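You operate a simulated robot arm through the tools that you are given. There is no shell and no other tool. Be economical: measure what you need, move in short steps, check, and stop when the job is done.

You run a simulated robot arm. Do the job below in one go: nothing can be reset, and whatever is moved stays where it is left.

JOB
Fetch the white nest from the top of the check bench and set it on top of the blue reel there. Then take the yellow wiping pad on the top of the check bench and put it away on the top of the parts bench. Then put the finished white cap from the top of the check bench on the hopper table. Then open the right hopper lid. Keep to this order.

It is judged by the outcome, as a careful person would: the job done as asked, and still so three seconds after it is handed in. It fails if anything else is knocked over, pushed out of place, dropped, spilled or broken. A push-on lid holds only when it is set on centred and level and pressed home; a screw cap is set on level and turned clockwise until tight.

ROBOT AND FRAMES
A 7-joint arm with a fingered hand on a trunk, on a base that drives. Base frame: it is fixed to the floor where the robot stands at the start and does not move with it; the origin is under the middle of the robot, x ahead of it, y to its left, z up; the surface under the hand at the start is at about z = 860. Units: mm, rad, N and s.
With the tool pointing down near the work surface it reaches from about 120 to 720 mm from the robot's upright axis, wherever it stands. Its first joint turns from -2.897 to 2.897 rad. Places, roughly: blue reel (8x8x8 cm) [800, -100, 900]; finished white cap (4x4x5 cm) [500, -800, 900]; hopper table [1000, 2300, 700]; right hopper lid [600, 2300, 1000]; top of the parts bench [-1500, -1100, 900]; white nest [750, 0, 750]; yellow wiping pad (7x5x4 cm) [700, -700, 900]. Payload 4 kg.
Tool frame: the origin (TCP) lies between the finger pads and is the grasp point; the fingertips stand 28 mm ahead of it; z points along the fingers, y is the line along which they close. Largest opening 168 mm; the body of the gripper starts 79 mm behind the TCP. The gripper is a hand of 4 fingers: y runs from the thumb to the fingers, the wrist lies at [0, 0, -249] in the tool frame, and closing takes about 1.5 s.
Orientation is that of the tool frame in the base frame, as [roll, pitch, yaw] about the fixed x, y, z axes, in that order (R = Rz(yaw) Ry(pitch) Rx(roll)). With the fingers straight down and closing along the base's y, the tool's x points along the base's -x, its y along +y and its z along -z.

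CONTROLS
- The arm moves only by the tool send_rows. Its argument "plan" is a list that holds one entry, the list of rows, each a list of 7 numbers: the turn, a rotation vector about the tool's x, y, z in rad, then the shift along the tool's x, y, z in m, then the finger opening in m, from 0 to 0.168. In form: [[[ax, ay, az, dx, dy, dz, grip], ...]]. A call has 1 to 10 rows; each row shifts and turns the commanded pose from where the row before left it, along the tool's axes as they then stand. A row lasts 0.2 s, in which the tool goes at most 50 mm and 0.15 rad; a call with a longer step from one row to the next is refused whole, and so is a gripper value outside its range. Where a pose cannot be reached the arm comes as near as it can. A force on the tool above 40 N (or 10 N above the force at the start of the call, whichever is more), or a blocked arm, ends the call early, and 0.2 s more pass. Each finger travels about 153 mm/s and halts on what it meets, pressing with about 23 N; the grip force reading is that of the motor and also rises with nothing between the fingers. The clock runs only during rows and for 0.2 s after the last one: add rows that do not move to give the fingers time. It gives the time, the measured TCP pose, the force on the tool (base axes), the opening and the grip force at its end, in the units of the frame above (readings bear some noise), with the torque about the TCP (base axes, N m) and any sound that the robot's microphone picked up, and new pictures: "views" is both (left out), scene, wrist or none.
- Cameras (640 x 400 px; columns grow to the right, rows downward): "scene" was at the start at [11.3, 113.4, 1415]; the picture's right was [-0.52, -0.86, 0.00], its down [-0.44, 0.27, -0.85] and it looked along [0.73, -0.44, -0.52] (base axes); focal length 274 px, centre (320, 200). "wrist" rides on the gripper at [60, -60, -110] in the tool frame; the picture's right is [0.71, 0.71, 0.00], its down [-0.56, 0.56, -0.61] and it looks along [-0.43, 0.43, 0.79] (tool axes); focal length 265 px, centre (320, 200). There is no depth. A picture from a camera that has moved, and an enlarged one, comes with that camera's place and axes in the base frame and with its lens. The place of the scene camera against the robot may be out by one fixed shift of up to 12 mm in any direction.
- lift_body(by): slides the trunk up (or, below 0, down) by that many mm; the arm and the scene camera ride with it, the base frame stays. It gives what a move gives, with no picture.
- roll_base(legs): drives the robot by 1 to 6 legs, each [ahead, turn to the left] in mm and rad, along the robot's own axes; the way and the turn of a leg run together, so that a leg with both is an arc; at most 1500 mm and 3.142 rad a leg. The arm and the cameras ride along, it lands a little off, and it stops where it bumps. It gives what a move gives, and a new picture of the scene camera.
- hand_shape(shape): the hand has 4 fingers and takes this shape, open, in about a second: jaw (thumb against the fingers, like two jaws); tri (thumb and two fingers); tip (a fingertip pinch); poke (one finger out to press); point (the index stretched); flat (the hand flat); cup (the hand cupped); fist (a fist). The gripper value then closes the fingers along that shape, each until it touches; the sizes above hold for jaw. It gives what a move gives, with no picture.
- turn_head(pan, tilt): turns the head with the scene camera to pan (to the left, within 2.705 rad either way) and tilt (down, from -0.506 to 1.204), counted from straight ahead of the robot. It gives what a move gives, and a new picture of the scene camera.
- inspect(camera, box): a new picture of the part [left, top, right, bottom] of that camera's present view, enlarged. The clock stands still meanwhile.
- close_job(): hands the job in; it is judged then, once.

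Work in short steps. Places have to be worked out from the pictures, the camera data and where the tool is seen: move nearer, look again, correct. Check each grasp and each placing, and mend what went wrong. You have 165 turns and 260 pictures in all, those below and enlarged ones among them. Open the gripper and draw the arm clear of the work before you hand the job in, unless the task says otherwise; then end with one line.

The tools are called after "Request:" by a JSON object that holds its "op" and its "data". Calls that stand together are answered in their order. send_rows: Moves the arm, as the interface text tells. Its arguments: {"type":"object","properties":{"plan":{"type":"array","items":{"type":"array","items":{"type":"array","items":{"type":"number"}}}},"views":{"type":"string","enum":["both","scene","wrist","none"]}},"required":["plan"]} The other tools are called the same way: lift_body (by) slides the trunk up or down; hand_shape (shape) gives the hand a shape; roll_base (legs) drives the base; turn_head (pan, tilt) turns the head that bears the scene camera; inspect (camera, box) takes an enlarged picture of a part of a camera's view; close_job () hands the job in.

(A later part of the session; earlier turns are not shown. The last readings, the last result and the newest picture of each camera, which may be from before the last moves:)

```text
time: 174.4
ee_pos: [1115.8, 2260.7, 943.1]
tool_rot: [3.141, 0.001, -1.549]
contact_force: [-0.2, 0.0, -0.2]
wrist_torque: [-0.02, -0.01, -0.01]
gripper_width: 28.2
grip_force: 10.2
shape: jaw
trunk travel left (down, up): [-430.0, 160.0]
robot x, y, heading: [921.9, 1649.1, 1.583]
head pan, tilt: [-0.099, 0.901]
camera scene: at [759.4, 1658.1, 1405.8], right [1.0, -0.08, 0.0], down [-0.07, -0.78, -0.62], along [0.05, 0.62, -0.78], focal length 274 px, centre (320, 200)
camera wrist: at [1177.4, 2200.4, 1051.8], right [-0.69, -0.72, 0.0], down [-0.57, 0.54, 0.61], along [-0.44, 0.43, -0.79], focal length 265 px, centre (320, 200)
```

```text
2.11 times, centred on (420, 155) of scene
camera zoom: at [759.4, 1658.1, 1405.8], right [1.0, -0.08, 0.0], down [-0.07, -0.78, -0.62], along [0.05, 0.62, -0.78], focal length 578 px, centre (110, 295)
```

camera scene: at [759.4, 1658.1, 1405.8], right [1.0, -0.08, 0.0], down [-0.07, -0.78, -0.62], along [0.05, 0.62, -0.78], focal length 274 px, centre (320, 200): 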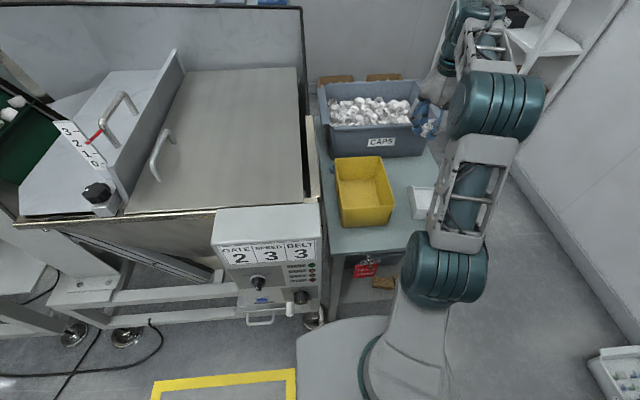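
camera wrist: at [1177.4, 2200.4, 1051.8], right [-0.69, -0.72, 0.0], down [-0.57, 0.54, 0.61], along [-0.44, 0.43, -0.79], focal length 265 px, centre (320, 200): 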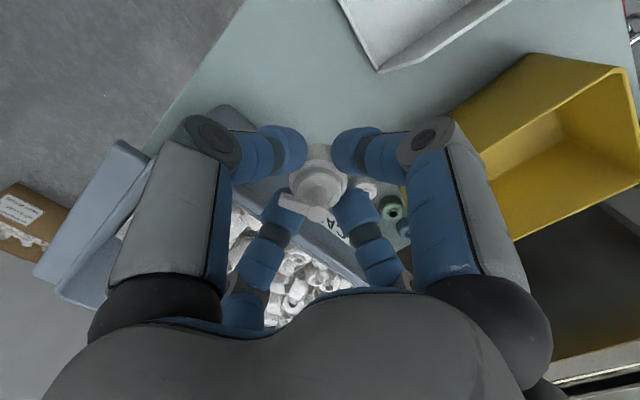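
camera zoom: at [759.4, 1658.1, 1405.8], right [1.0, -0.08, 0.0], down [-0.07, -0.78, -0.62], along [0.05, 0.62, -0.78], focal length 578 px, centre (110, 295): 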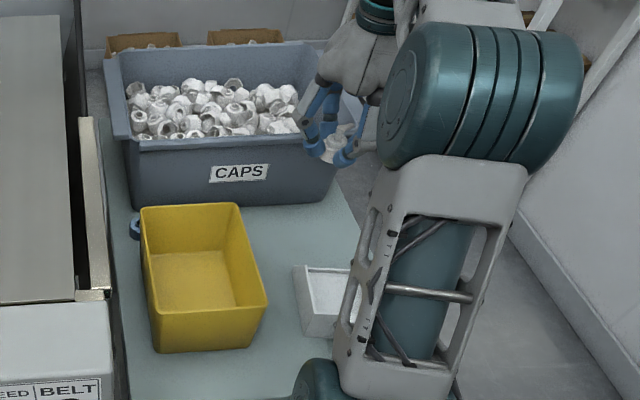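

The spot is clear (bin front y≈2357, scoop behind y≈2200). I descend to 800 and then slowly.

Request:
{"op": "send_rows", "data": {"plan": [[[0, 0, 0, 0, 0, 0.04, 0.01], [0, 0, 0, 0, 0, 0.04, 0.01], [0, 0, 0, 0, 0, 0.03, 0.01], [0, 0, 0, 0, 0, 0.02, 0.01], [0, 0, 0, 0, 0, 0.01, 0.01], [0, 0, 0, 0, 0, 0, 0.01]]], "views": "wrist"}}

Request:
{"op": "send_rows", "data": {"plan": [[[0, 0, 0, 0, 0, 0.004, 0.01], [0, 0, 0, 0, 0, 0.003, 0.01], [0, 0, 0, 0, 0, 0.003, 0.01], [0, 0, 0, 0, 0, 0, 0.01]]], "views": "none"}}

```text
time: 175.8
ee_pos: [1113.7, 2259.7, 803.6]
tool_rot: [3.141, 0.002, -1.548]
contact_force: [-0.8, 0.6, 0.8]
wrist_torque: [0.0, 0.03, -0.04]
gripper_width: 28.0
grip_force: 9.9
shape: jaw
trunk travel left (down, up): [-430.0, 160.0]
robot x, y, heading: [917.2, 1647.2, 1.583]
head pan, tilt: [-0.099, 0.901]
camera wrist: at [1175.3, 2199.2, 912.3], right [-0.69, -0.72, 0.0], down [-0.57, 0.54, 0.61], along [-0.44, 0.42, -0.79], focal length 265 px, centre (320, 200)
```

wrist: 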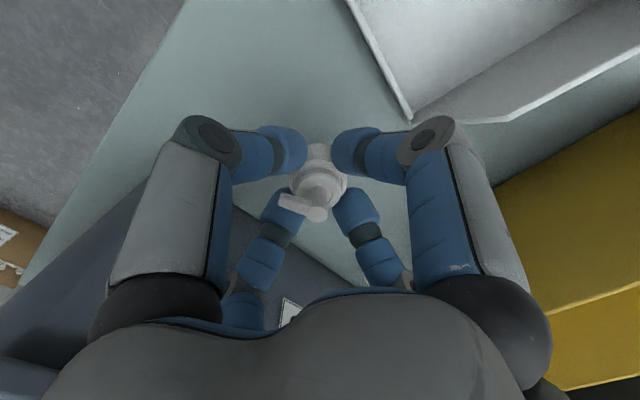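

```text
time: 176.8
ee_pos: [1113.3, 2260.0, 793.5]
tool_rot: [-3.141, 0.001, -1.547]
contact_force: [-1.2, 0.2, 1.0]
wrist_torque: [0.0, 0.0, 0.01]
gripper_width: 28.3
grip_force: 10.5
shape: jaw
trunk travel left (down, up): [-430.0, 160.0]
robot x, y, heading: [924.3, 1647.1, 1.585]
head pan, tilt: [-0.099, 0.901]
```

Still free; continuing down in 2 mm steps.

Request:
{"op": "send_rows", "data": {"plan": [[[0, 0, 0, 0, 0, 0.002, 0.01], [0, 0, 0, 0, 0, 0.002, 0.01], [0, 0, 0, 0, 0, 0.002, 0.01], [0, 0, 0, 0, 0, 0, 0.01]]], "views": "none"}}

Request:
{"op": "send_rows", "data": {"plan": [[[0, 0, 0, 0, 0, 0.001, 0.01], [0, 0, 0, 0, 0, 0.001, 0.01], [0, 0, 0, 0, 0, 0.001, 0.01], [0, 0, 0, 0, 0, 0, 0.01]]], "views": "none"}}

Request:
{"op": "send_rows", "data": {"plan": [[[0, 0, 0, 0, 0, 0.001, 0.01], [0, 0, 0, 0, 0, 0.001, 0.01], [0, 0, 0, 0, 0, 0, 0.01]]], "views": "none"}}

```text
time: 177.8
ee_pos: [1115.3, 2260.1, 787.3]
tool_rot: [-3.14, -0.001, -1.546]
contact_force: [-0.5, 0.4, -0.2]
wrist_torque: [-0.01, 0.01, -0.01]
gripper_width: 28.1
grip_force: 10.1
shape: jaw
trunk travel left (down, up): [-430.0, 160.0]
robot x, y, heading: [924.6, 1649.1, 1.581]
head pan, tilt: [-0.099, 0.901]
```

```text
time: 178.8
ee_pos: [1114.2, 2259.4, 783.0]
tool_rot: [-3.141, 0.0, -1.548]
contact_force: [1.2, -0.9, -0.2]
wrist_torque: [-0.01, 0.01, 0.03]
gripper_width: 28.3
grip_force: 10.2
shape: jaw
trunk travel left (down, up): [-430.0, 160.0]
robot x, y, heading: [918.5, 1648.3, 1.589]
head pan, tilt: [-0.099, 0.901]
```

```text
time: 179.6
ee_pos: [1115.9, 2260.6, 783.1]
tool_rot: [3.141, -0.002, -1.546]
contact_force: [-0.1, 0.8, 0.4]
wrist_torque: [-0.02, 0.04, 0.01]
gripper_width: 28.2
grip_force: 10.5
shape: jaw
trunk travel left (down, up): [-430.0, 160.0]
robot x, y, heading: [920.8, 1652.2, 1.587]
head pan, tilt: [-0.099, 0.901]
```

Request:
{"op": "send_rows", "data": {"plan": [[[0, 0, 0, 0, 0, 0.001, 0.01], [0, 0, 0, 0, 0, 0.001, 0.01], [0, 0, 0, 0, 0, 0, 0.01]]], "views": "none"}}

Request:
{"op": "send_rows", "data": {"plan": [[[0, 0, 0, 0, 0, 0.001, 0.01], [0, 0, 0, 0, 0, 0.001, 0.01], [0, 0, 0, 0, 0, 0, 0.01]]], "views": "none"}}

Request:
{"op": "inspect", "data": {"camera": "wrist", "box": [220, 80, 420, 260]}}

```text
time: 180.4
ee_pos: [1114.3, 2258.7, 781.1]
tool_rot: [3.141, 0.001, -1.549]
contact_force: [0.0, 0.3, -0.6]
wrist_torque: [-0.03, 0.01, -0.03]
gripper_width: 27.9
grip_force: 10.4
shape: jaw
trunk travel left (down, up): [-430.0, 160.0]
robot x, y, heading: [919.9, 1645.0, 1.583]
head pan, tilt: [-0.099, 0.901]
```

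```text
time: 181.2
ee_pos: [1115.4, 2259.5, 777.9]
tool_rot: [-3.141, -0.001, -1.548]
contact_force: [0.3, 0.0, 0.9]
wrist_torque: [-0.03, 0.0, 0.04]
gripper_width: 28.0
grip_force: 9.5
shape: jaw
trunk travel left (down, up): [-430.0, 160.0]
robot x, y, heading: [920.8, 1650.8, 1.587]
head pan, tilt: [-0.099, 0.901]
```

```text
2.22 times, centred on (320, 170) of wrist
camera zoom: at [1176.6, 2200.0, 886.5], right [-0.69, -0.72, 0.0], down [-0.57, 0.55, 0.61], along [-0.44, 0.42, -0.79], focal length 590 px, centre (320, 267)
```

zoom: 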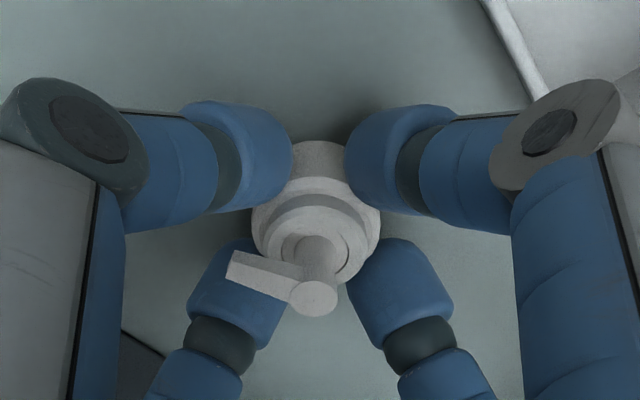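

Nearly touching; a little more.

Request:
{"op": "send_rows", "data": {"plan": [[[0, 0, 0, 0, 0, 0.001, 0.01], [0, 0, 0, 0, 0, 0.001, 0.01], [0, 0, 0, 0, 0, 0, 0.01]]], "views": "none"}}

Request:
{"op": "send_rows", "data": {"plan": [[[0, 0, 0, 0, 0, 0.001, 0.01], [0, 0, 0, 0, 0, 0.001, 0.01], [0, 0, 0, 0, 0, 0, 0.01]]], "views": "none"}}

```text
time: 182.0
ee_pos: [1114.8, 2259.1, 775.1]
tool_rot: [-3.141, 0.001, -1.549]
contact_force: [-0.3, 0.2, -0.8]
wrist_torque: [-0.02, 0.01, -0.02]
gripper_width: 28.3
grip_force: 10.3
shape: jaw
trunk travel left (down, up): [-430.0, 160.0]
robot x, y, heading: [919.7, 1647.8, 1.578]
head pan, tilt: [-0.099, 0.901]
```

```text
time: 182.8
ee_pos: [1114.0, 2260.5, 775.5]
tool_rot: [-3.141, 0.0, -1.547]
contact_force: [-0.8, 0.6, 1.8]
wrist_torque: [0.07, 0.0, 0.0]
gripper_width: 28.3
grip_force: 10.5
shape: jaw
trunk travel left (down, up): [-430.0, 160.0]
robot x, y, heading: [922.4, 1646.4, 1.583]
head pan, tilt: [-0.099, 0.901]
```

Perhaps first touch; two more small steps to confirm.

Request:
{"op": "send_rows", "data": {"plan": [[[0, 0, 0, 0, 0, 0.001, 0.01], [0, 0, 0, 0, 0, 0.001, 0.01], [0, 0, 0, 0, 0, 0, 0.01]]], "views": "none"}}

```text
time: 183.6
ee_pos: [1114.2, 2260.2, 773.2]
tool_rot: [-3.141, 0.002, -1.548]
contact_force: [0.7, -0.4, 15.1]
wrist_torque: [0.08, 0.02, 0.02]
gripper_width: 28.6
grip_force: 9.7
shape: jaw
trunk travel left (down, up): [-430.0, 160.0]
robot x, y, heading: [919.3, 1649.4, 1.583]
head pan, tilt: [-0.099, 0.901]
```

Contact. Ease up 1 mm, open slowly.

Request:
{"op": "send_rows", "data": {"plan": [[[0, 0, 0, 0, 0, -0.001, 0.02], [0, 0, 0, 0, 0, 0, 0.035], [0, 0, 0, 0, 0, 0, 0.045], [0, 0, 0, 0, 0, 0, 0.06], [0, 0, 0, 0, 0, 0, 0.07], [0, 0, 0, 0, 0, 0, 0.075], [0, 0, 0, 0, 0, 0, 0.075]]], "views": "wrist"}}

```text
time: 185.2
ee_pos: [1113.4, 2259.4, 772.8]
tool_rot: [3.141, -0.001, -1.548]
contact_force: [-0.8, -1.9, -0.4]
wrist_torque: [-0.02, -0.04, 0.05]
gripper_width: 74.0
grip_force: 0.1
shape: jaw
trunk travel left (down, up): [-430.0, 160.0]
robot x, y, heading: [921.0, 1645.6, 1.585]
head pan, tilt: [-0.099, 0.901]
camera wrist: at [1176.5, 2199.8, 881.8], right [-0.69, -0.72, 0.0], down [-0.57, 0.55, 0.61], along [-0.44, 0.42, -0.79], focal length 265 px, centre (320, 200)
```

wrist: 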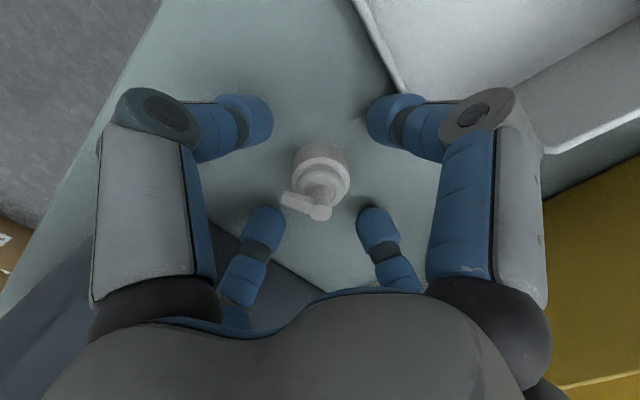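

The cap stands on the table. I raise the hand straight up, then pull back.

Request:
{"op": "send_rows", "data": {"plan": [[[0, 0, 0, 0, 0, -0.02, 0.075], [0, 0, 0, 0, 0, -0.04, 0.075], [0, 0, 0, 0, 0, -0.045, 0.075], [0, 0, 0, 0, 0, -0.045, 0.075], [0, 0, 0, 0.02, 0, -0.045, 0.075], [0, 0, 0, 0.03, 0, -0.03, 0.1], [0, 0, 0, 0.045, 0, 0, 0.1], [0, 0, 0, 0.045, 0, 0, 0.1]]], "views": "both"}}

```text
time: 187.0
ee_pos: [1118.9, 2119.2, 999.7]
tool_rot: [3.141, -0.001, -1.548]
contact_force: [0.2, 0.4, -0.5]
wrist_torque: [-0.02, -0.01, 0.01]
gripper_width: 99.6
grip_force: 0.1
shape: jaw
trunk travel left (down, up): [-430.0, 160.0]
robot x, y, heading: [918.1, 1649.7, 1.59]
head pan, tilt: [-0.099, 0.901]
camera scene: at [759.3, 1658.0, 1405.8], right [1.0, -0.08, 0.0], down [-0.07, -0.78, -0.62], along [0.05, 0.62, -0.78], focal length 274 px, centre (320, 200)
camera wrist: at [1180.1, 2059.2, 1108.6], right [-0.69, -0.72, 0.0], down [-0.57, 0.55, 0.61], along [-0.44, 0.42, -0.79], focal length 265 px, centre (320, 200)
```

scene: 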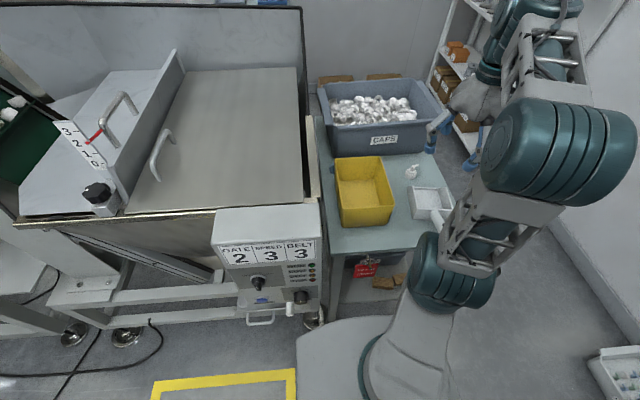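
wrist: 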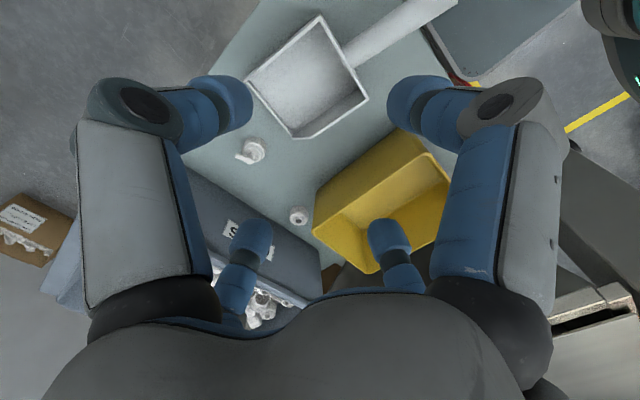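

The cap stands upright on the table. Now I study the right lid and its handle.

Request:
{"op": "inspect", "data": {"camera": "scene", "box": [100, 40, 330, 230]}}

Request:
{"op": "inspect", "data": {"camera": "scene", "box": [270, 40, 330, 220]}}

Request:
{"op": "inspect", "data": {"camera": "scene", "box": [120, 110, 220, 210]}}

```text
2.11 times, centred on (215, 135) of scene
camera zoom: at [759.3, 1658.0, 1405.8], right [1.0, -0.08, 0.0], down [-0.07, -0.78, -0.62], along [0.05, 0.62, -0.78], focal length 578 px, centre (541, 337)
```

zoom: 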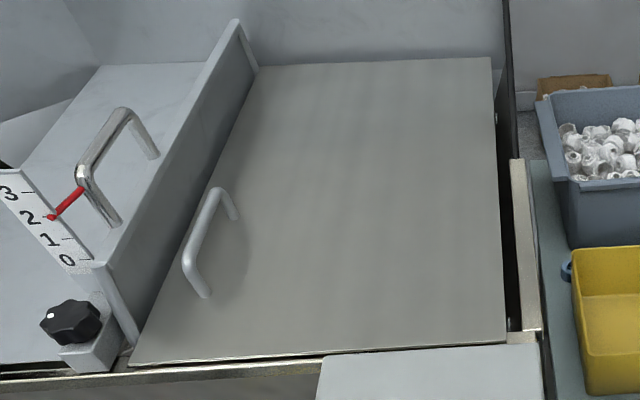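

```text
2.22 times, centred on (300, 130) of scene
camera zoom: at [759.3, 1658.0, 1405.8], right [1.0, -0.08, 0.0], down [-0.07, -0.78, -0.62], along [0.05, 0.62, -0.78], focal length 610 px, centre (364, 356)
```

zoom: 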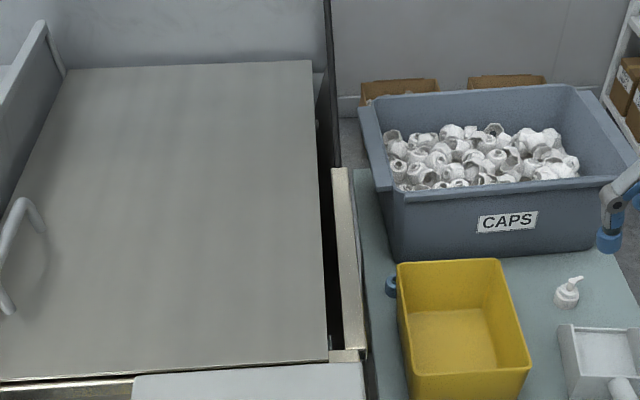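

```text
4.00 times, centred on (170, 160) of scene
camera zoom: at [759.3, 1658.0, 1405.8], right [1.0, -0.08, 0.0], down [-0.07, -0.78, -0.62], along [0.05, 0.62, -0.78], focal length 1097 px, centre (920, 360)
```

zoom: 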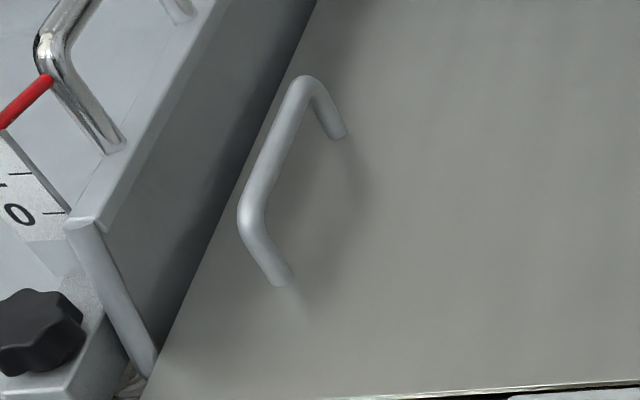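

The right lid is hinged on its right edge (x≈753, y 2003–2577, top z≈965) with a handle bar along y at x≈445, y≈2087–2213, z≈1000. I raise the trunk, tuck the arm and reposition to about (600,1640).

Request:
{"op": "lift_body", "data": {"by": 160}}

Request:
{"op": "send_rows", "data": {"plan": [[[0, 0, 0, 0.03, 0.03, 0, 0.1], [0, 0, 0, 0.03, 0.03, 0, 0.1], [0, 0, 0, 0.03, 0.03, 0, 0.1], [0, 0, 0, 0.02, 0.03, 0, 0.1]]], "views": "none"}}

Request:
{"op": "roll_base", "data": {"legs": [[-270, 0], [0, 1.571], [320, 0], [0, -1.585], [160, 0]]}}

```text
time: 188.8
ee_pos: [1117.9, 2119.6, 1159.9]
tool_rot: [3.141, 0.0, -1.548]
contact_force: [-0.2, 0.1, 0.0]
wrist_torque: [0.0, -0.01, -0.01]
gripper_width: 99.4
grip_force: 0.0
shape: jaw
trunk travel left (down, up): [-590.0, 0.0]
robot x, y, heading: [924.1, 1648.1, 1.583]
head pan, tilt: [-0.099, 0.901]
```

```text
time: 189.8
ee_pos: [1001.2, 2005.9, 1161.6]
tool_rot: [3.141, -0.001, -1.547]
contact_force: [-0.4, -0.1, -0.7]
wrist_torque: [-0.01, 0.0, 0.02]
gripper_width: 99.5
grip_force: 0.1
shape: jaw
trunk travel left (down, up): [-590.0, 0.0]
robot x, y, heading: [921.4, 1648.4, 1.585]
head pan, tilt: [-0.099, 0.901]
```

```text
time: 202.0
ee_pos: [693.0, 1895.3, 1160.9]
tool_rot: [3.141, 0.0, -1.562]
contact_force: [-0.4, -0.4, -0.6]
wrist_torque: [-0.04, 0.02, 0.01]
gripper_width: 99.5
grip_force: 0.0
shape: jaw
trunk travel left (down, up): [-590.0, 0.0]
robot x, y, heading: [607.5, 1539.3, 1.577]
head pan, tilt: [-0.099, 0.901]
camera scene: at [445.7, 1547.9, 1565.8], right [1.0, -0.1, 0.0], down [-0.08, -0.78, -0.62], along [0.06, 0.62, -0.78], focal length 274 px, centre (320, 200)
```

scene: 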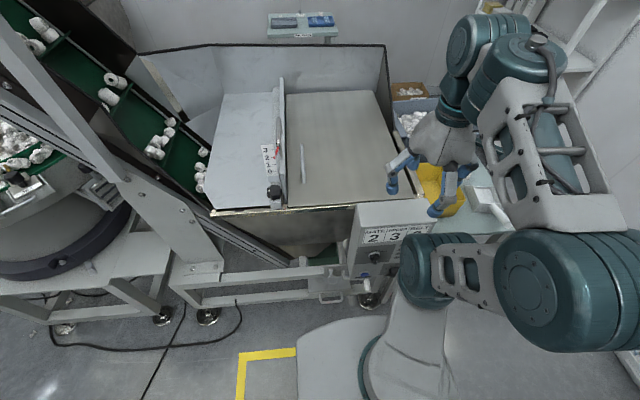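

I roll 80 mm closer and move the hand above the handle, turning it 45° so fingers go in pairs on both sides of the bar.

Request:
{"op": "roll_base", "data": {"legs": [[80, 0]]}}

Request:
{"op": "send_rows", "data": {"plan": [[[0, 0, 0, -0.025, 0.0355, 0, 0.1], [0, 0, 0, -0.025, 0.0355, 0, 0.1], [0, 0, 0, -0.025, 0.0355, 0, 0.1], [0, 0, 0, -0.025, 0.0355, 0, 0.1], [0, 0, 0, -0.025, 0.0355, 0, 0.1], [0, 0, 0, -0.025, 0.0355, 0, 0.1], [0, 0, 0, -0.025, 0.035, 0, 0.1]]], "views": "none"}}

Request:
{"op": "send_rows", "data": {"plan": [[[0, 0, 0.131, 0, 0, 0, 0.1], [0, 0, 0.131, 0, 0, 0, 0.1], [0, 0, 0.131, 0, 0, 0, 0.1], [0, 0, 0.131, 0, 0, 0, 0.1], [0, 0, 0.131, 0, 0, 0, 0.1], [0, 0, 0.13, 0, 0, 0, 0.1], [0, 0, 0, 0, 0, 0, 0.1]]], "views": "both"}}

```text
time: 203.1
ee_pos: [692.8, 1977.9, 1160.2]
tool_rot: [3.141, -0.001, -1.559]
contact_force: [0.3, 0.6, 0.1]
wrist_torque: [-0.04, -0.02, -0.02]
gripper_width: 99.6
grip_force: 0.1
shape: jaw
trunk travel left (down, up): [-590.0, 0.0]
robot x, y, heading: [606.1, 1618.5, 1.577]
head pan, tilt: [-0.099, 0.901]
camera scene: at [445.5, 1631.0, 1565.8], right [1.0, -0.1, 0.0], down [-0.08, -0.78, -0.62], along [0.06, 0.62, -0.78], focal length 274 px, centre (320, 200)
```

scene: 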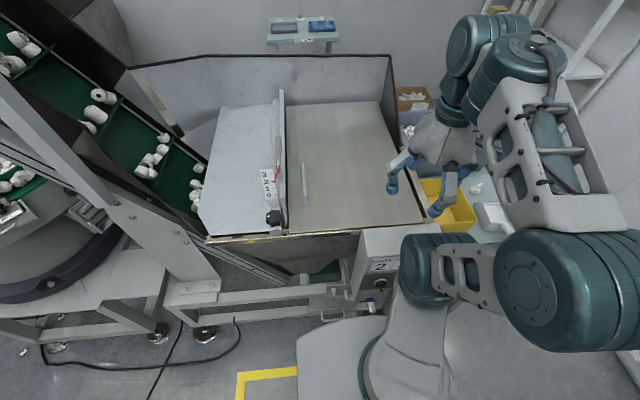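

```text
time: 204.7
ee_pos: [442.2, 2148.7, 1158.8]
tool_rot: [-3.141, 0.001, -1.562]
contact_force: [-0.8, 1.8, -0.1]
wrist_torque: [0.01, -0.04, 0.0]
gripper_width: 99.3
grip_force: 0.1
shape: jaw
trunk travel left (down, up): [-590.0, 0.0]
robot x, y, heading: [606.9, 1618.3, 1.571]
head pan, tilt: [-0.099, 0.901]
```

```text
time: 206.3
ee_pos: [442.9, 2148.7, 1161.0]
tool_rot: [-3.142, -0.001, -2.348]
contact_force: [-1.2, 0.2, 0.5]
wrist_torque: [-0.02, 0.0, -0.01]
gripper_width: 99.6
grip_force: 0.1
shape: jaw
trunk travel left (down, up): [-590.0, 0.0]
robot x, y, heading: [608.9, 1619.2, 1.576]
head pan, tilt: [-0.099, 0.901]
camera scene: at [445.3, 1629.7, 1565.8], right [1.0, -0.1, 0.0], down [-0.08, -0.78, -0.62], along [0.06, 0.62, -0.78], focal length 274 px, centre (320, 200)
camera wrist: at [443.9, 2062.6, 1269.1], right [-1.0, -0.01, 0.0], down [-0.01, 0.79, 0.61], along [0.0, 0.61, -0.79], focal length 265 px, centre (320, 200)
```

scene: 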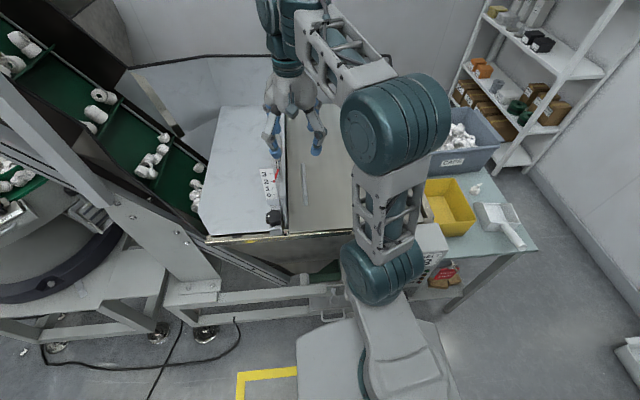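
wrist: 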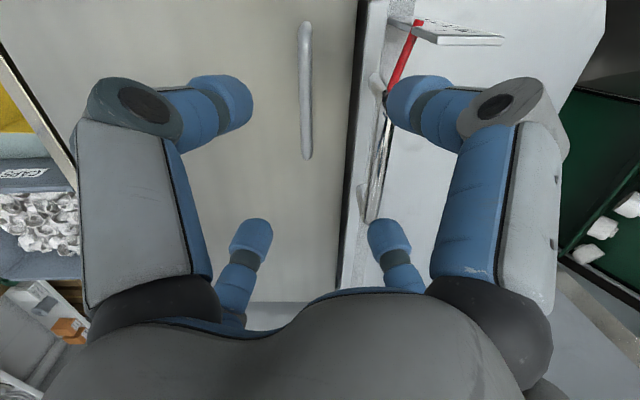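

Clear view: bar at x≈458, y 2085–2199. To clear the divider on the left I tilt the hand 35° (wrist leaning right) and look again.

Request:
{"op": "send_rows", "data": {"plan": [[[-0.0872, 0.0854, 0, 0, 0, 0, 0.08], [-0.0872, 0.0854, 0, 0, 0, 0, 0.07], [-0.0872, 0.0854, 0, 0, 0, 0, 0.07], [-0.0872, 0.0854, 0, 0, 0, 0, 0.07], [-0.0872, 0.0854, 0, 0, 0, 0, 0.07], [0, 0, 0, 0, 0, 0, 0.07]]], "views": "both"}}

```text
time: 207.7
ee_pos: [453.5, 2171.8, 1166.5]
tool_rot: [2.783, -0.334, -2.288]
contact_force: [-0.5, 0.3, 0.0]
wrist_torque: [0.04, 0.0, 0.04]
gripper_width: 70.2
grip_force: 0.0
shape: jaw
out of reach, approached as far as the arm can: row 1, 2
trunk travel left (down, up): [-590.0, 0.0]
robot x, y, heading: [606.4, 1616.6, 1.571]
head pan, tilt: [-0.099, 0.901]
camera scene: at [445.2, 1629.6, 1565.8], right [1.0, -0.1, 0.0], down [-0.08, -0.78, -0.62], along [0.06, 0.62, -0.78], focal length 274 px, centre (320, 200)
camera wrist: at [505.9, 2086.0, 1262.1], right [-0.88, -0.01, 0.47], down [0.28, 0.79, 0.55], along [-0.37, 0.62, -0.7], focal length 265 px, centre (320, 200)
```

scene: 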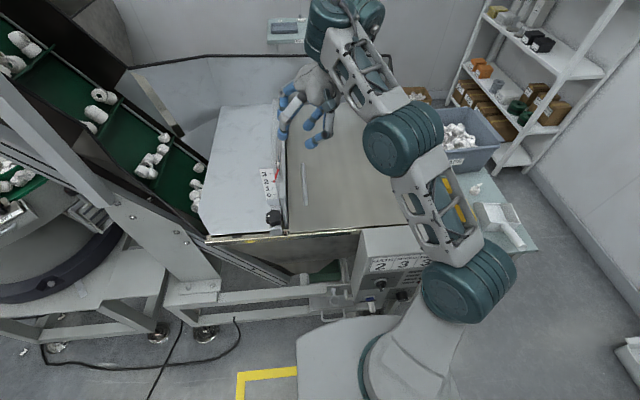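
wrist: 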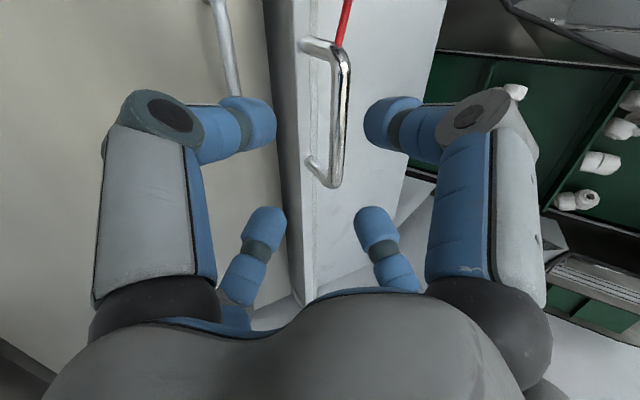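

Tilt is about 28°, no sideways lean — enough. Triangulation puts the bar at (458, 2142, ~1012). I go to a pre-approach point 70 mm back along the tool axis.

Request:
{"op": "send_rows", "data": {"plan": [[[0, 0, 0, -0.0106, -0.025, 0.0229, 0.065], [0, 0, 0, -0.0106, -0.025, 0.0229, 0.06], [0, 0, 0, -0.0106, -0.025, 0.0229, 0.06], [0, 0, 0, 0, 0, 0, 0.06]]], "views": "both"}}

```text
time: 208.7
ee_pos: [490.9, 2141.3, 1073.0]
tool_rot: [2.782, -0.333, -2.291]
contact_force: [0.3, -0.4, 0.5]
wrist_torque: [0.03, 0.01, 0.02]
gripper_width: 60.1
grip_force: 0.0
shape: jaw
trunk travel left (down, up): [-590.0, 0.0]
robot x, y, heading: [606.4, 1613.8, 1.574]
head pan, tilt: [-0.099, 0.901]
camera scene: at [445.6, 1629.6, 1565.8], right [1.0, -0.1, 0.0], down [-0.08, -0.78, -0.62], along [0.06, 0.62, -0.78], focal length 274 px, centre (320, 200)
camera wrist: at [542.9, 2054.9, 1168.0], right [-0.89, -0.01, 0.47], down [0.28, 0.79, 0.55], along [-0.37, 0.62, -0.7], focal length 265 px, centre (320, 200)
```

scene: 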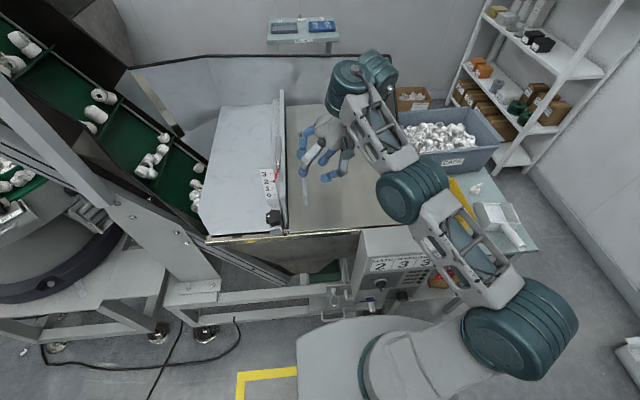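
wrist: 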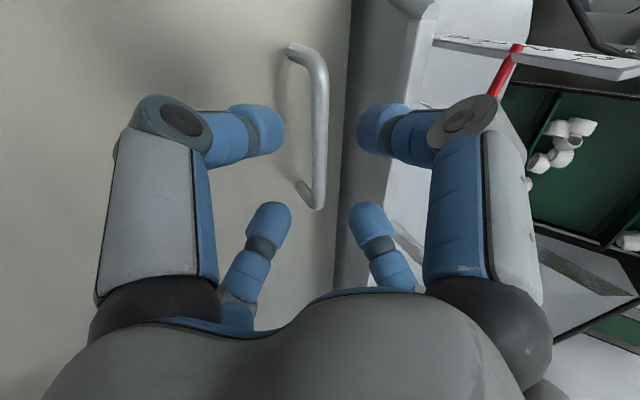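

Bar lies right on the approach axis, 71 mm ahead. I advance 71 mm along the tool axis.

Request:
{"op": "send_rows", "data": {"plan": [[[0, 0, 0, 0, 0, 0.025, 0.06], [0, 0, 0, 0, 0, 0.025, 0.06], [0, 0, 0, 0, 0, 0.015, 0.06], [0, 0, 0, 0, 0, 0.006, 0.06], [0, 0, 0, 0, 0, 0, 0.06]]], "views": "both"}}

```text
time: 209.9
ee_pos: [473.2, 2142.9, 1042.9]
tool_rot: [2.792, -0.334, -2.29]
contact_force: [0.0, 0.6, 0.0]
wrist_torque: [-0.02, -0.02, -0.02]
gripper_width: 60.4
grip_force: 0.1
shape: jaw
out of reach, approached as far as the arm can: row 2, 3, 4
trunk travel left (down, up): [-590.0, 0.0]
robot x, y, heading: [606.6, 1621.9, 1.569]
head pan, tilt: [-0.099, 0.901]
camera scene: at [445.5, 1629.6, 1565.8], right [1.0, -0.1, 0.0], down [-0.08, -0.78, -0.62], along [0.06, 0.62, -0.78], focal length 274 px, centre (320, 200)
camera wrist: at [523.5, 2058.4, 1140.0], right [-0.89, -0.01, 0.46], down [0.28, 0.79, 0.54], along [-0.37, 0.61, -0.7], focal length 265 px, centre (320, 200)
```

scene: 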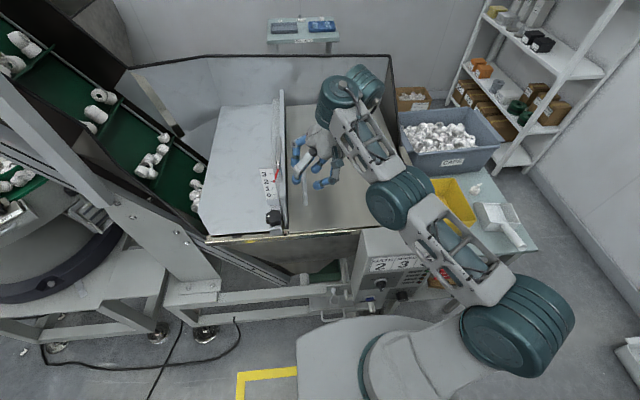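
wrist: 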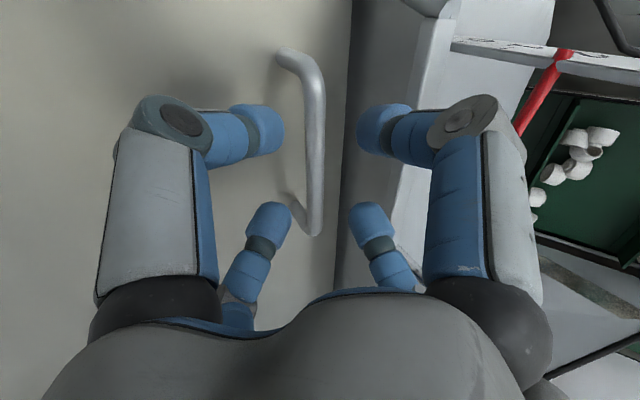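

The arm is at a limit; the trunk can bring the hand down instead. I lower the trunk 28 mm.

Request:
{"op": "lift_body", "data": {"by": -28}}

Request:
{"op": "send_rows", "data": {"plan": [[[0, 0, 0, 0.008, 0.008, 0.006, 0.06], [0, 0, 0, 0, 0, 0, 0.06]]], "views": "wrist"}}

```text
time: 210.6
ee_pos: [473.4, 2143.9, 1016.0]
tool_rot: [2.792, -0.335, -2.289]
contact_force: [-0.9, 0.3, 0.0]
wrist_torque: [0.02, 0.0, 0.0]
gripper_width: 60.3
grip_force: 0.0
shape: jaw
trunk travel left (down, up): [-562.0, 28.0]
robot x, y, heading: [611.3, 1616.8, 1.574]
head pan, tilt: [-0.099, 0.901]
```

```text
time: 211.2
ee_pos: [460.3, 2143.5, 1015.5]
tool_rot: [2.8, -0.331, -2.29]
contact_force: [-0.9, -0.1, -0.1]
wrist_torque: [0.0, 0.03, 0.03]
gripper_width: 60.3
grip_force: 0.0
shape: jaw
trunk travel left (down, up): [-562.0, 28.0]
robot x, y, heading: [604.3, 1616.2, 1.574]
head pan, tilt: [-0.099, 0.901]
camera wrist: at [510.5, 2059.5, 1113.0], right [-0.89, -0.01, 0.46], down [0.27, 0.8, 0.54], along [-0.36, 0.61, -0.71], focal length 265 px, centre (320, 200)
```

wrist: 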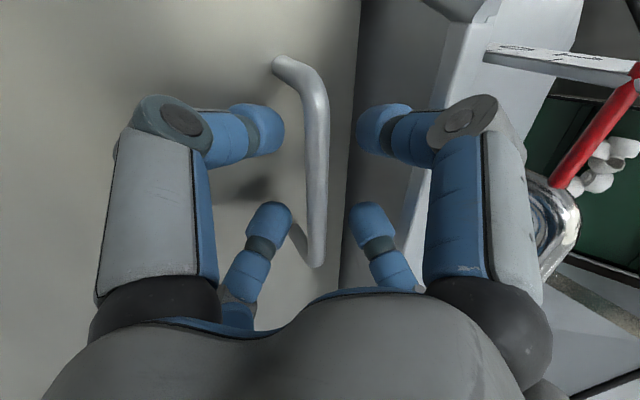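

Bar is centred. I lower 8 mm more and close the fingers around it.

Request:
{"op": "lift_body", "data": {"by": -8}}

Request:
{"op": "send_rows", "data": {"plan": [[[0, 0, 0, 0, 0, 0, 0.045], [0, 0, 0, 0, 0, 0, 0.03], [0, 0, 0, 0, 0, 0, 0.015], [0, 0, 0, 0, 0, 0, 0], [0, 0, 0, 0, 0, 0, 0], [0, 0, 0, 0, 0, 0, 0], [0, 0, 0, 0, 0, 0, 0]]], "views": "wrist"}}

```text
time: 211.8
ee_pos: [460.7, 2143.9, 1007.3]
tool_rot: [2.8, -0.335, -2.289]
contact_force: [0.9, 0.6, 0.4]
wrist_torque: [0.0, 0.01, 0.0]
gripper_width: 60.2
grip_force: 0.0
shape: jaw
trunk travel left (down, up): [-554.0, 36.0]
robot x, y, heading: [609.3, 1617.4, 1.574]
head pan, tilt: [-0.099, 0.901]
```

```text
time: 213.4
ee_pos: [458.3, 2144.7, 1007.7]
tool_rot: [2.802, -0.334, -2.286]
contact_force: [-6.0, 0.3, -0.8]
wrist_torque: [-0.02, -0.01, 0.03]
gripper_width: 0.0
grip_force: 23.3
shape: jaw
trunk travel left (down, up): [-554.0, 36.0]
robot x, y, heading: [604.4, 1616.4, 1.573]
head pan, tilt: [-0.099, 0.901]
camera wrist: at [509.4, 2059.3, 1104.8], right [-0.89, -0.01, 0.45], down [0.27, 0.8, 0.54], along [-0.37, 0.61, -0.71], focal length 265 px, centre (320, 200)
```

wrist: 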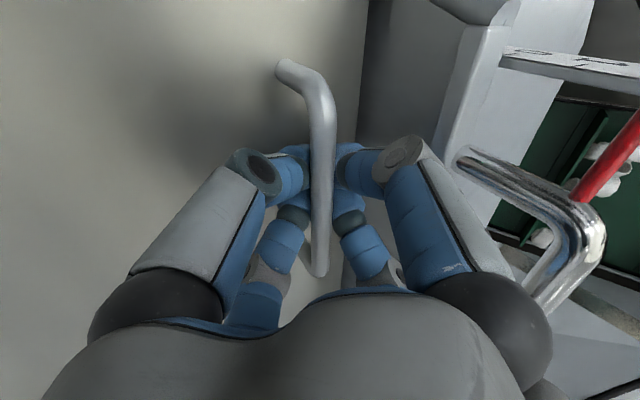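

The fingertips are closed under the bar, caging it. I lift along the arc about the right hinge, first ~10°.

Request:
{"op": "send_rows", "data": {"plan": [[[0, 0, 0, 0.003, 0.0027, -0.0168, 0], [0, 0, 0, 0.003, 0.0027, -0.0168, 0], [0, 0, 0, 0.003, 0.0027, -0.0168, 0], [0, 0, 0, 0, 0, 0, 0]]], "views": "both"}}

```text
time: 214.4
ee_pos: [469.8, 2143.4, 1058.3]
tool_rot: [2.801, -0.333, -2.289]
contact_force: [-12.2, 0.3, -1.6]
wrist_torque: [0.02, 0.02, 0.02]
gripper_width: 0.0
grip_force: 22.8
shape: jaw
trunk travel left (down, up): [-554.0, 36.0]
robot x, y, heading: [605.0, 1618.2, 1.578]
head pan, tilt: [-0.099, 0.901]
camera scene: at [443.5, 1629.7, 1529.6], right [1.0, -0.1, 0.0], down [-0.08, -0.78, -0.62], along [0.06, 0.62, -0.78], focal length 274 px, centre (320, 200)
camera wrist: at [520.9, 2059.2, 1155.5], right [-0.89, -0.01, 0.45], down [0.27, 0.8, 0.54], along [-0.36, 0.61, -0.71], focal length 265 px, centre (320, 200)
```

scene: 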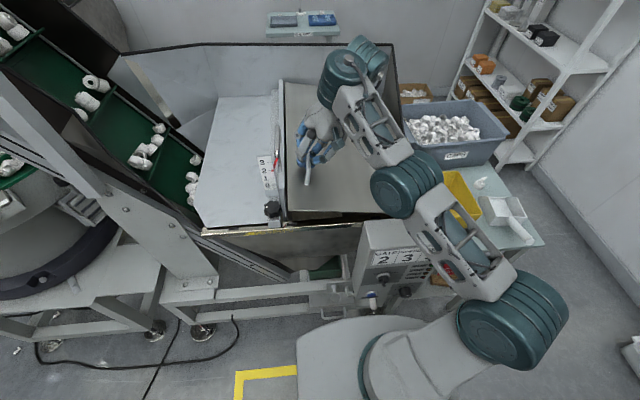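
wrist: 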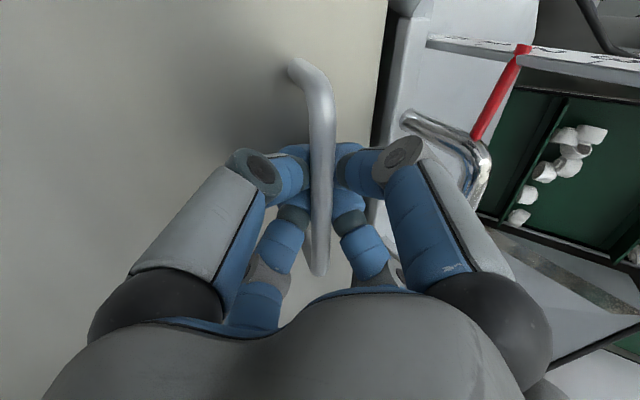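

The lid rises. I check which edge is the hinge.

Request:
{"op": "inspect", "data": {"camera": "scene", "box": [190, 40, 420, 250]}}

```text
1.90 times, centred on (305, 145) of scene
camera zoom: at [443.5, 1629.7, 1529.6], right [1.0, -0.1, 0.0], down [-0.08, -0.78, -0.62], along [0.06, 0.62, -0.78], focal length 522 px, centre (349, 305)
```

zoom: 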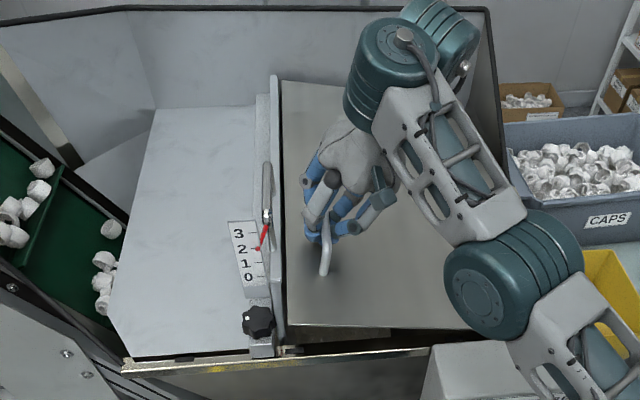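

Hinge on the right confirmed. Continue to ~30°.

Request:
{"op": "send_rows", "data": {"plan": [[[0, 0, 0, 0.0009, 0.0006, -0.0173, 0], [0, 0, 0, 0.0009, 0.0006, -0.0173, 0], [0, 0, 0, 0.0009, 0.0005, -0.0173, 0], [0, 0, 0, -0.0012, -0.0016, -0.0172, 0], [0, 0, 0, -0.0012, -0.0016, -0.0172, 0], [0, 0, 0, -0.0012, -0.0016, -0.0172, 0], [0, 0, 0, 0, 0, 0, 0]]], "views": "both"}}

```text
time: 216.0
ee_pos: [516.1, 2144.6, 1149.3]
tool_rot: [2.801, -0.332, -2.287]
contact_force: [-25.2, 6.4, 14.8]
wrist_torque: [0.06, 0.2, -0.01]
gripper_width: 0.0
grip_force: 22.9
shape: jaw
trunk travel left (down, up): [-554.0, 36.0]
robot x, y, heading: [605.6, 1618.5, 1.577]
head pan, tilt: [-0.099, 0.901]
camera scene: at [441.1, 1629.5, 1529.5], right [1.0, -0.1, 0.0], down [-0.07, -0.78, -0.62], along [0.06, 0.62, -0.78], focal length 274 px, centre (320, 200)
camera wrist: at [568.0, 2058.4, 1246.4], right [-0.89, -0.01, 0.45], down [0.27, 0.8, 0.54], along [-0.37, 0.61, -0.71], focal length 265 px, centre (320, 200)
```

scene: 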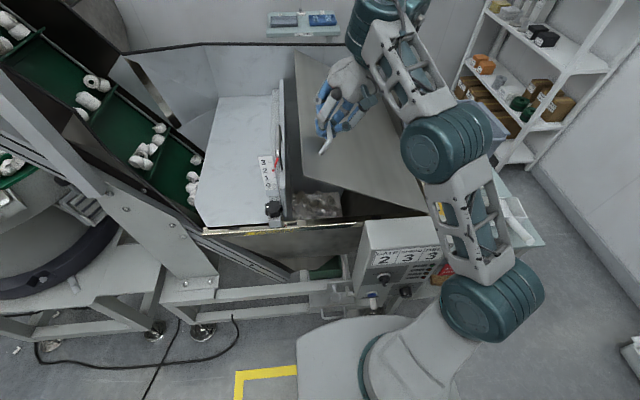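
wrist: 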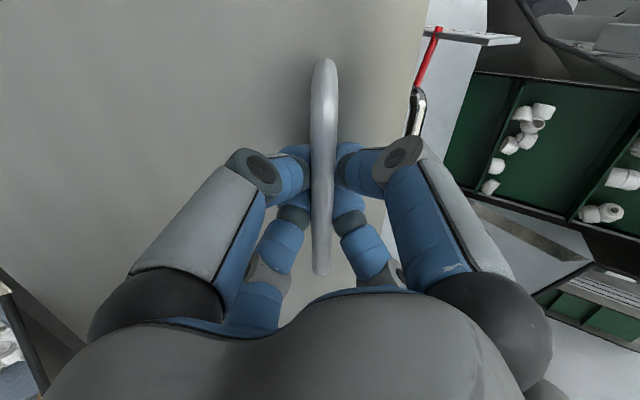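

Good, lid at ~30°; the reaction is radial (true radius a bit larger). I continue with a slightly larger arc to ~50°.

Request:
{"op": "send_rows", "data": {"plan": [[[0, 0, 0, -0.0022, -0.0026, -0.0173, 0], [0, 0, 0, -0.0022, -0.0026, -0.0173, 0], [0, 0, 0, -0.0022, -0.0026, -0.0173, 0], [0, 0, 0, -0.0054, -0.0058, -0.0159, 0], [0, 0, 0, -0.0054, -0.0058, -0.0159, 0], [0, 0, 0, -0.0054, -0.0058, -0.0159, 0], [0, 0, 0, 0, 0, 0, 0]]], "views": "both"}}

```text
time: 217.6
ee_pos: [548.4, 2114.4, 1186.8]
tool_rot: [2.801, -0.33, -2.29]
contact_force: [-4.8, 11.2, -0.9]
wrist_torque: [0.02, 0.07, -0.08]
gripper_width: 0.0
grip_force: 23.1
shape: jaw
out of reach, approached as far as the arm can: row 2, 3, 4, 5, 6
trunk travel left (down, up): [-554.0, 36.0]
robot x, y, heading: [606.2, 1622.2, 1.575]
head pan, tilt: [-0.099, 0.901]
camera scene: at [444.3, 1631.6, 1529.7], right [1.0, -0.1, 0.0], down [-0.08, -0.78, -0.62], along [0.06, 0.62, -0.78], focal length 274 px, centre (320, 200)
camera wrist: at [598.9, 2029.4, 1283.0], right [-0.89, 0.0, 0.45], down [0.27, 0.79, 0.54], along [-0.36, 0.61, -0.71], focal length 265 px, centre (320, 200)
```

scene: 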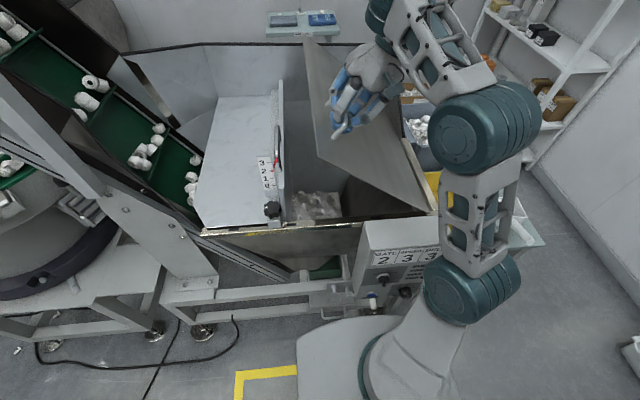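
wrist: 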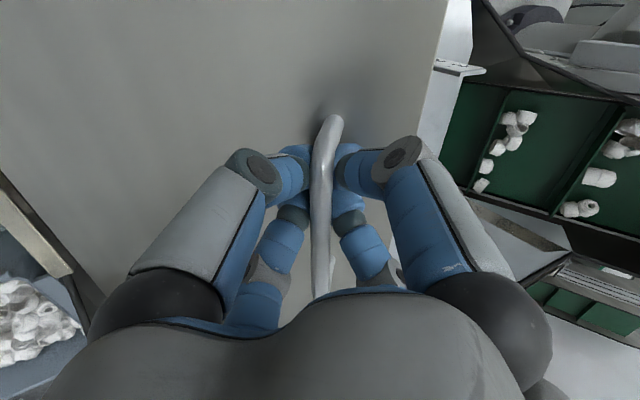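

Reach is limiting at this height. Since the lid is at ~40°, I tilt the hand further with it (lowering the wrist), about 0.36 rad.

Request:
{"op": "send_rows", "data": {"plan": [[[-0.0856, 0.0842, -0.0018, 0, 0, 0, 0], [-0.0856, 0.0842, -0.0018, 0, 0, 0, 0], [-0.0856, 0.0842, -0.0018, 0, 0, 0, 0], [0, 0, 0, 0, 0, 0, 0]]], "views": "both"}}

```text
time: 218.6
ee_pos: [547.6, 2113.7, 1185.2]
tool_rot: [2.801, -0.33, -2.293]
contact_force: [-3.2, 10.1, -0.7]
wrist_torque: [0.04, 0.04, -0.08]
gripper_width: 0.0
grip_force: 23.0
shape: jaw
out of reach, approached as far as the arm can: row 1, 2, 3
trunk travel left (down, up): [-554.0, 36.0]
robot x, y, heading: [607.3, 1617.6, 1.577]
head pan, tilt: [-0.099, 0.901]
camera scene: at [444.4, 1631.6, 1529.7], right [1.0, -0.1, 0.0], down [-0.08, -0.78, -0.62], along [0.06, 0.62, -0.78], focal length 274 px, centre (320, 200)
camera wrist: at [598.7, 2029.4, 1282.9], right [-0.89, 0.0, 0.45], down [0.27, 0.8, 0.54], along [-0.36, 0.61, -0.71], focal length 265 px, centre (320, 200)
```

scene: 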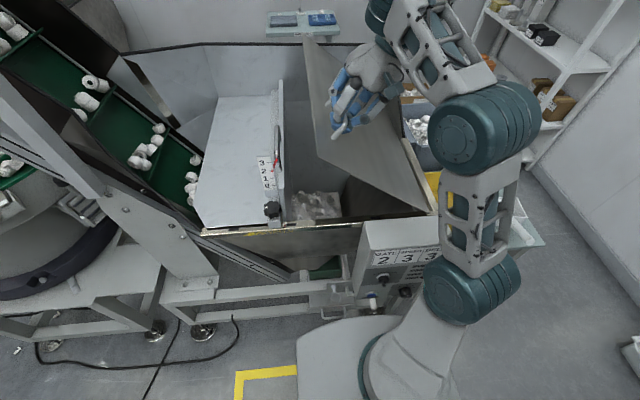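
wrist: 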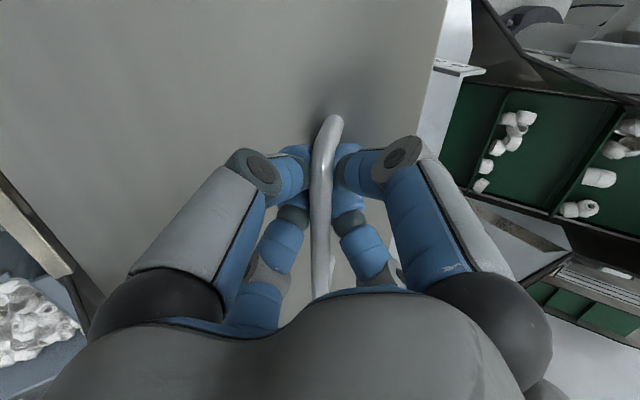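

The limit seems to be radial reach; leaning the hand back toward the robot (fingers pointing forward-down along the bar) brings the wrist closer. I rotate about base x while keeping the bar caged.

Request:
{"op": "send_rows", "data": {"plan": [[[-0.0744, -0.0769, -0.0545, 0, 0, 0, 0], [-0.0744, -0.0769, -0.0545, 0, 0, 0, 0], [-0.0744, -0.0769, -0.0545, 0, 0, 0, 0], [0, 0, 0, 0, 0, 0, 0]]], "views": "both"}}

```text
time: 219.6
ee_pos: [549.5, 2113.0, 1185.2]
tool_rot: [2.57, -0.053, -2.248]
contact_force: [-2.8, -0.7, -6.4]
wrist_torque: [-1.62, 0.46, -0.82]
gripper_width: 0.0
grip_force: 23.1
shape: jaw
trunk travel left (down, up): [-554.0, 36.0]
robot x, y, heading: [604.7, 1619.5, 1.573]
head pan, tilt: [-0.099, 0.901]
camera scene: at [444.5, 1630.2, 1529.6], right [1.0, -0.1, 0.0], down [-0.08, -0.78, -0.62], along [0.06, 0.62, -0.78], focal length 274 px, centre (320, 200)
camera wrist: at [599.2, 1999.2, 1247.7], right [-0.89, -0.16, 0.42], down [0.27, 0.55, 0.79], along [-0.36, 0.82, -0.45], focal length 265 px, centre (320, 200)
```

scene: 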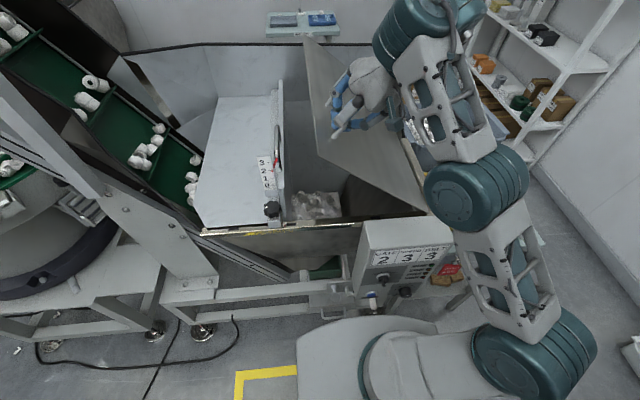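
wrist: 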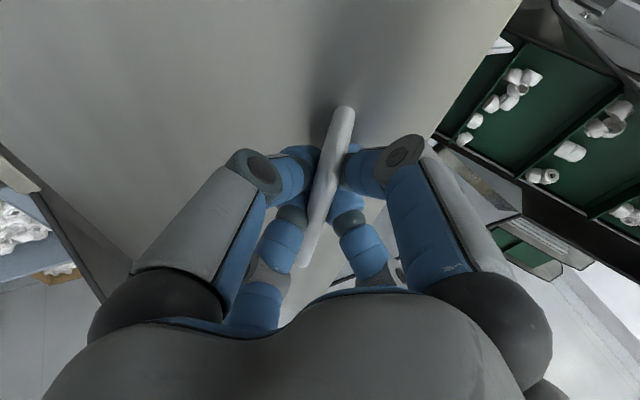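

It worked. I continue along the arc toward ~50°, recovering a little y.

Request:
{"op": "send_rows", "data": {"plan": [[[0, 0, 0, -0.0107, -0.0007, -0.013, 0], [0, 0, 0, -0.0107, -0.0007, -0.013, 0], [0, 0, 0, -0.0107, -0.0007, -0.013, 0], [0, 0, 0, -0.0107, -0.0007, -0.013, 0], [0, 0, 0, 0, 0, 0, 0]]], "views": "scene"}}

```text
time: 220.3
ee_pos: [574.0, 2115.3, 1207.9]
tool_rot: [2.572, -0.066, -2.243]
contact_force: [0.4, -25.2, -11.4]
wrist_torque: [-1.81, 0.54, -0.9]
gripper_width: 0.0
grip_force: 23.1
shape: jaw
trunk travel left (down, up): [-554.0, 36.0]
robot x, y, heading: [608.1, 1617.7, 1.572]
head pan, tilt: [-0.099, 0.901]
stopped in row 3: the force on the tool passed its limit at 45 N (the readings are from after the stop); the commanded pose is now the measured one
camera scene: at [444.5, 1625.3, 1529.8], right [1.0, -0.1, 0.0], down [-0.08, -0.78, -0.62], along [0.06, 0.62, -0.78], focal length 274 px, centre (320, 200)
```

scene: 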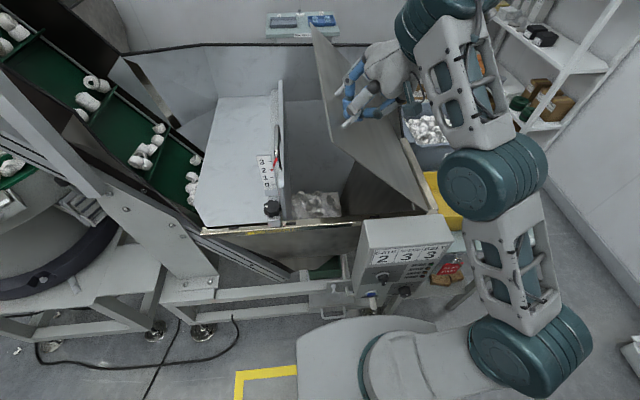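

Sideways (y) friction on the bar; I drop the y component and go on.

Request:
{"op": "send_rows", "data": {"plan": [[[0, 0, 0, -0.002, -0.005, -0.012, 0], [0, 0, 0, -0.006, -0.0024, -0.0114, 0], [0, 0, 0, -0.0062, -0.0026, -0.0112, 0], [0, 0, 0, -0.0066, -0.0034, -0.0107, 0], [0, 0, 0, 0, 0, 0, 0]]], "views": "scene"}}

```text
time: 221.5
ee_pos: [618.3, 2114.3, 1237.6]
tool_rot: [2.569, -0.061, -2.245]
contact_force: [-5.5, -1.8, -3.9]
wrist_torque: [-3.24, 1.39, -1.83]
gripper_width: 0.0
grip_force: 23.2
shape: jaw
trunk travel left (down, up): [-554.0, 36.0]
robot x, y, heading: [606.5, 1614.9, 1.576]
head pan, tilt: [-0.099, 0.901]
camera scene: at [444.2, 1629.9, 1529.7], right [1.0, -0.1, 0.0], down [-0.08, -0.78, -0.62], along [0.06, 0.62, -0.78], focal length 274 px, centre (320, 200)
```

scene: 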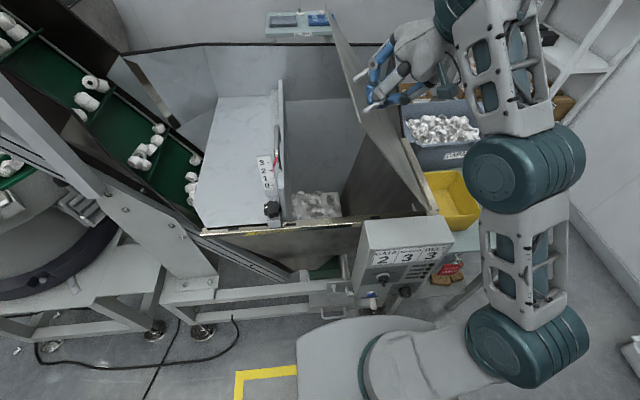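

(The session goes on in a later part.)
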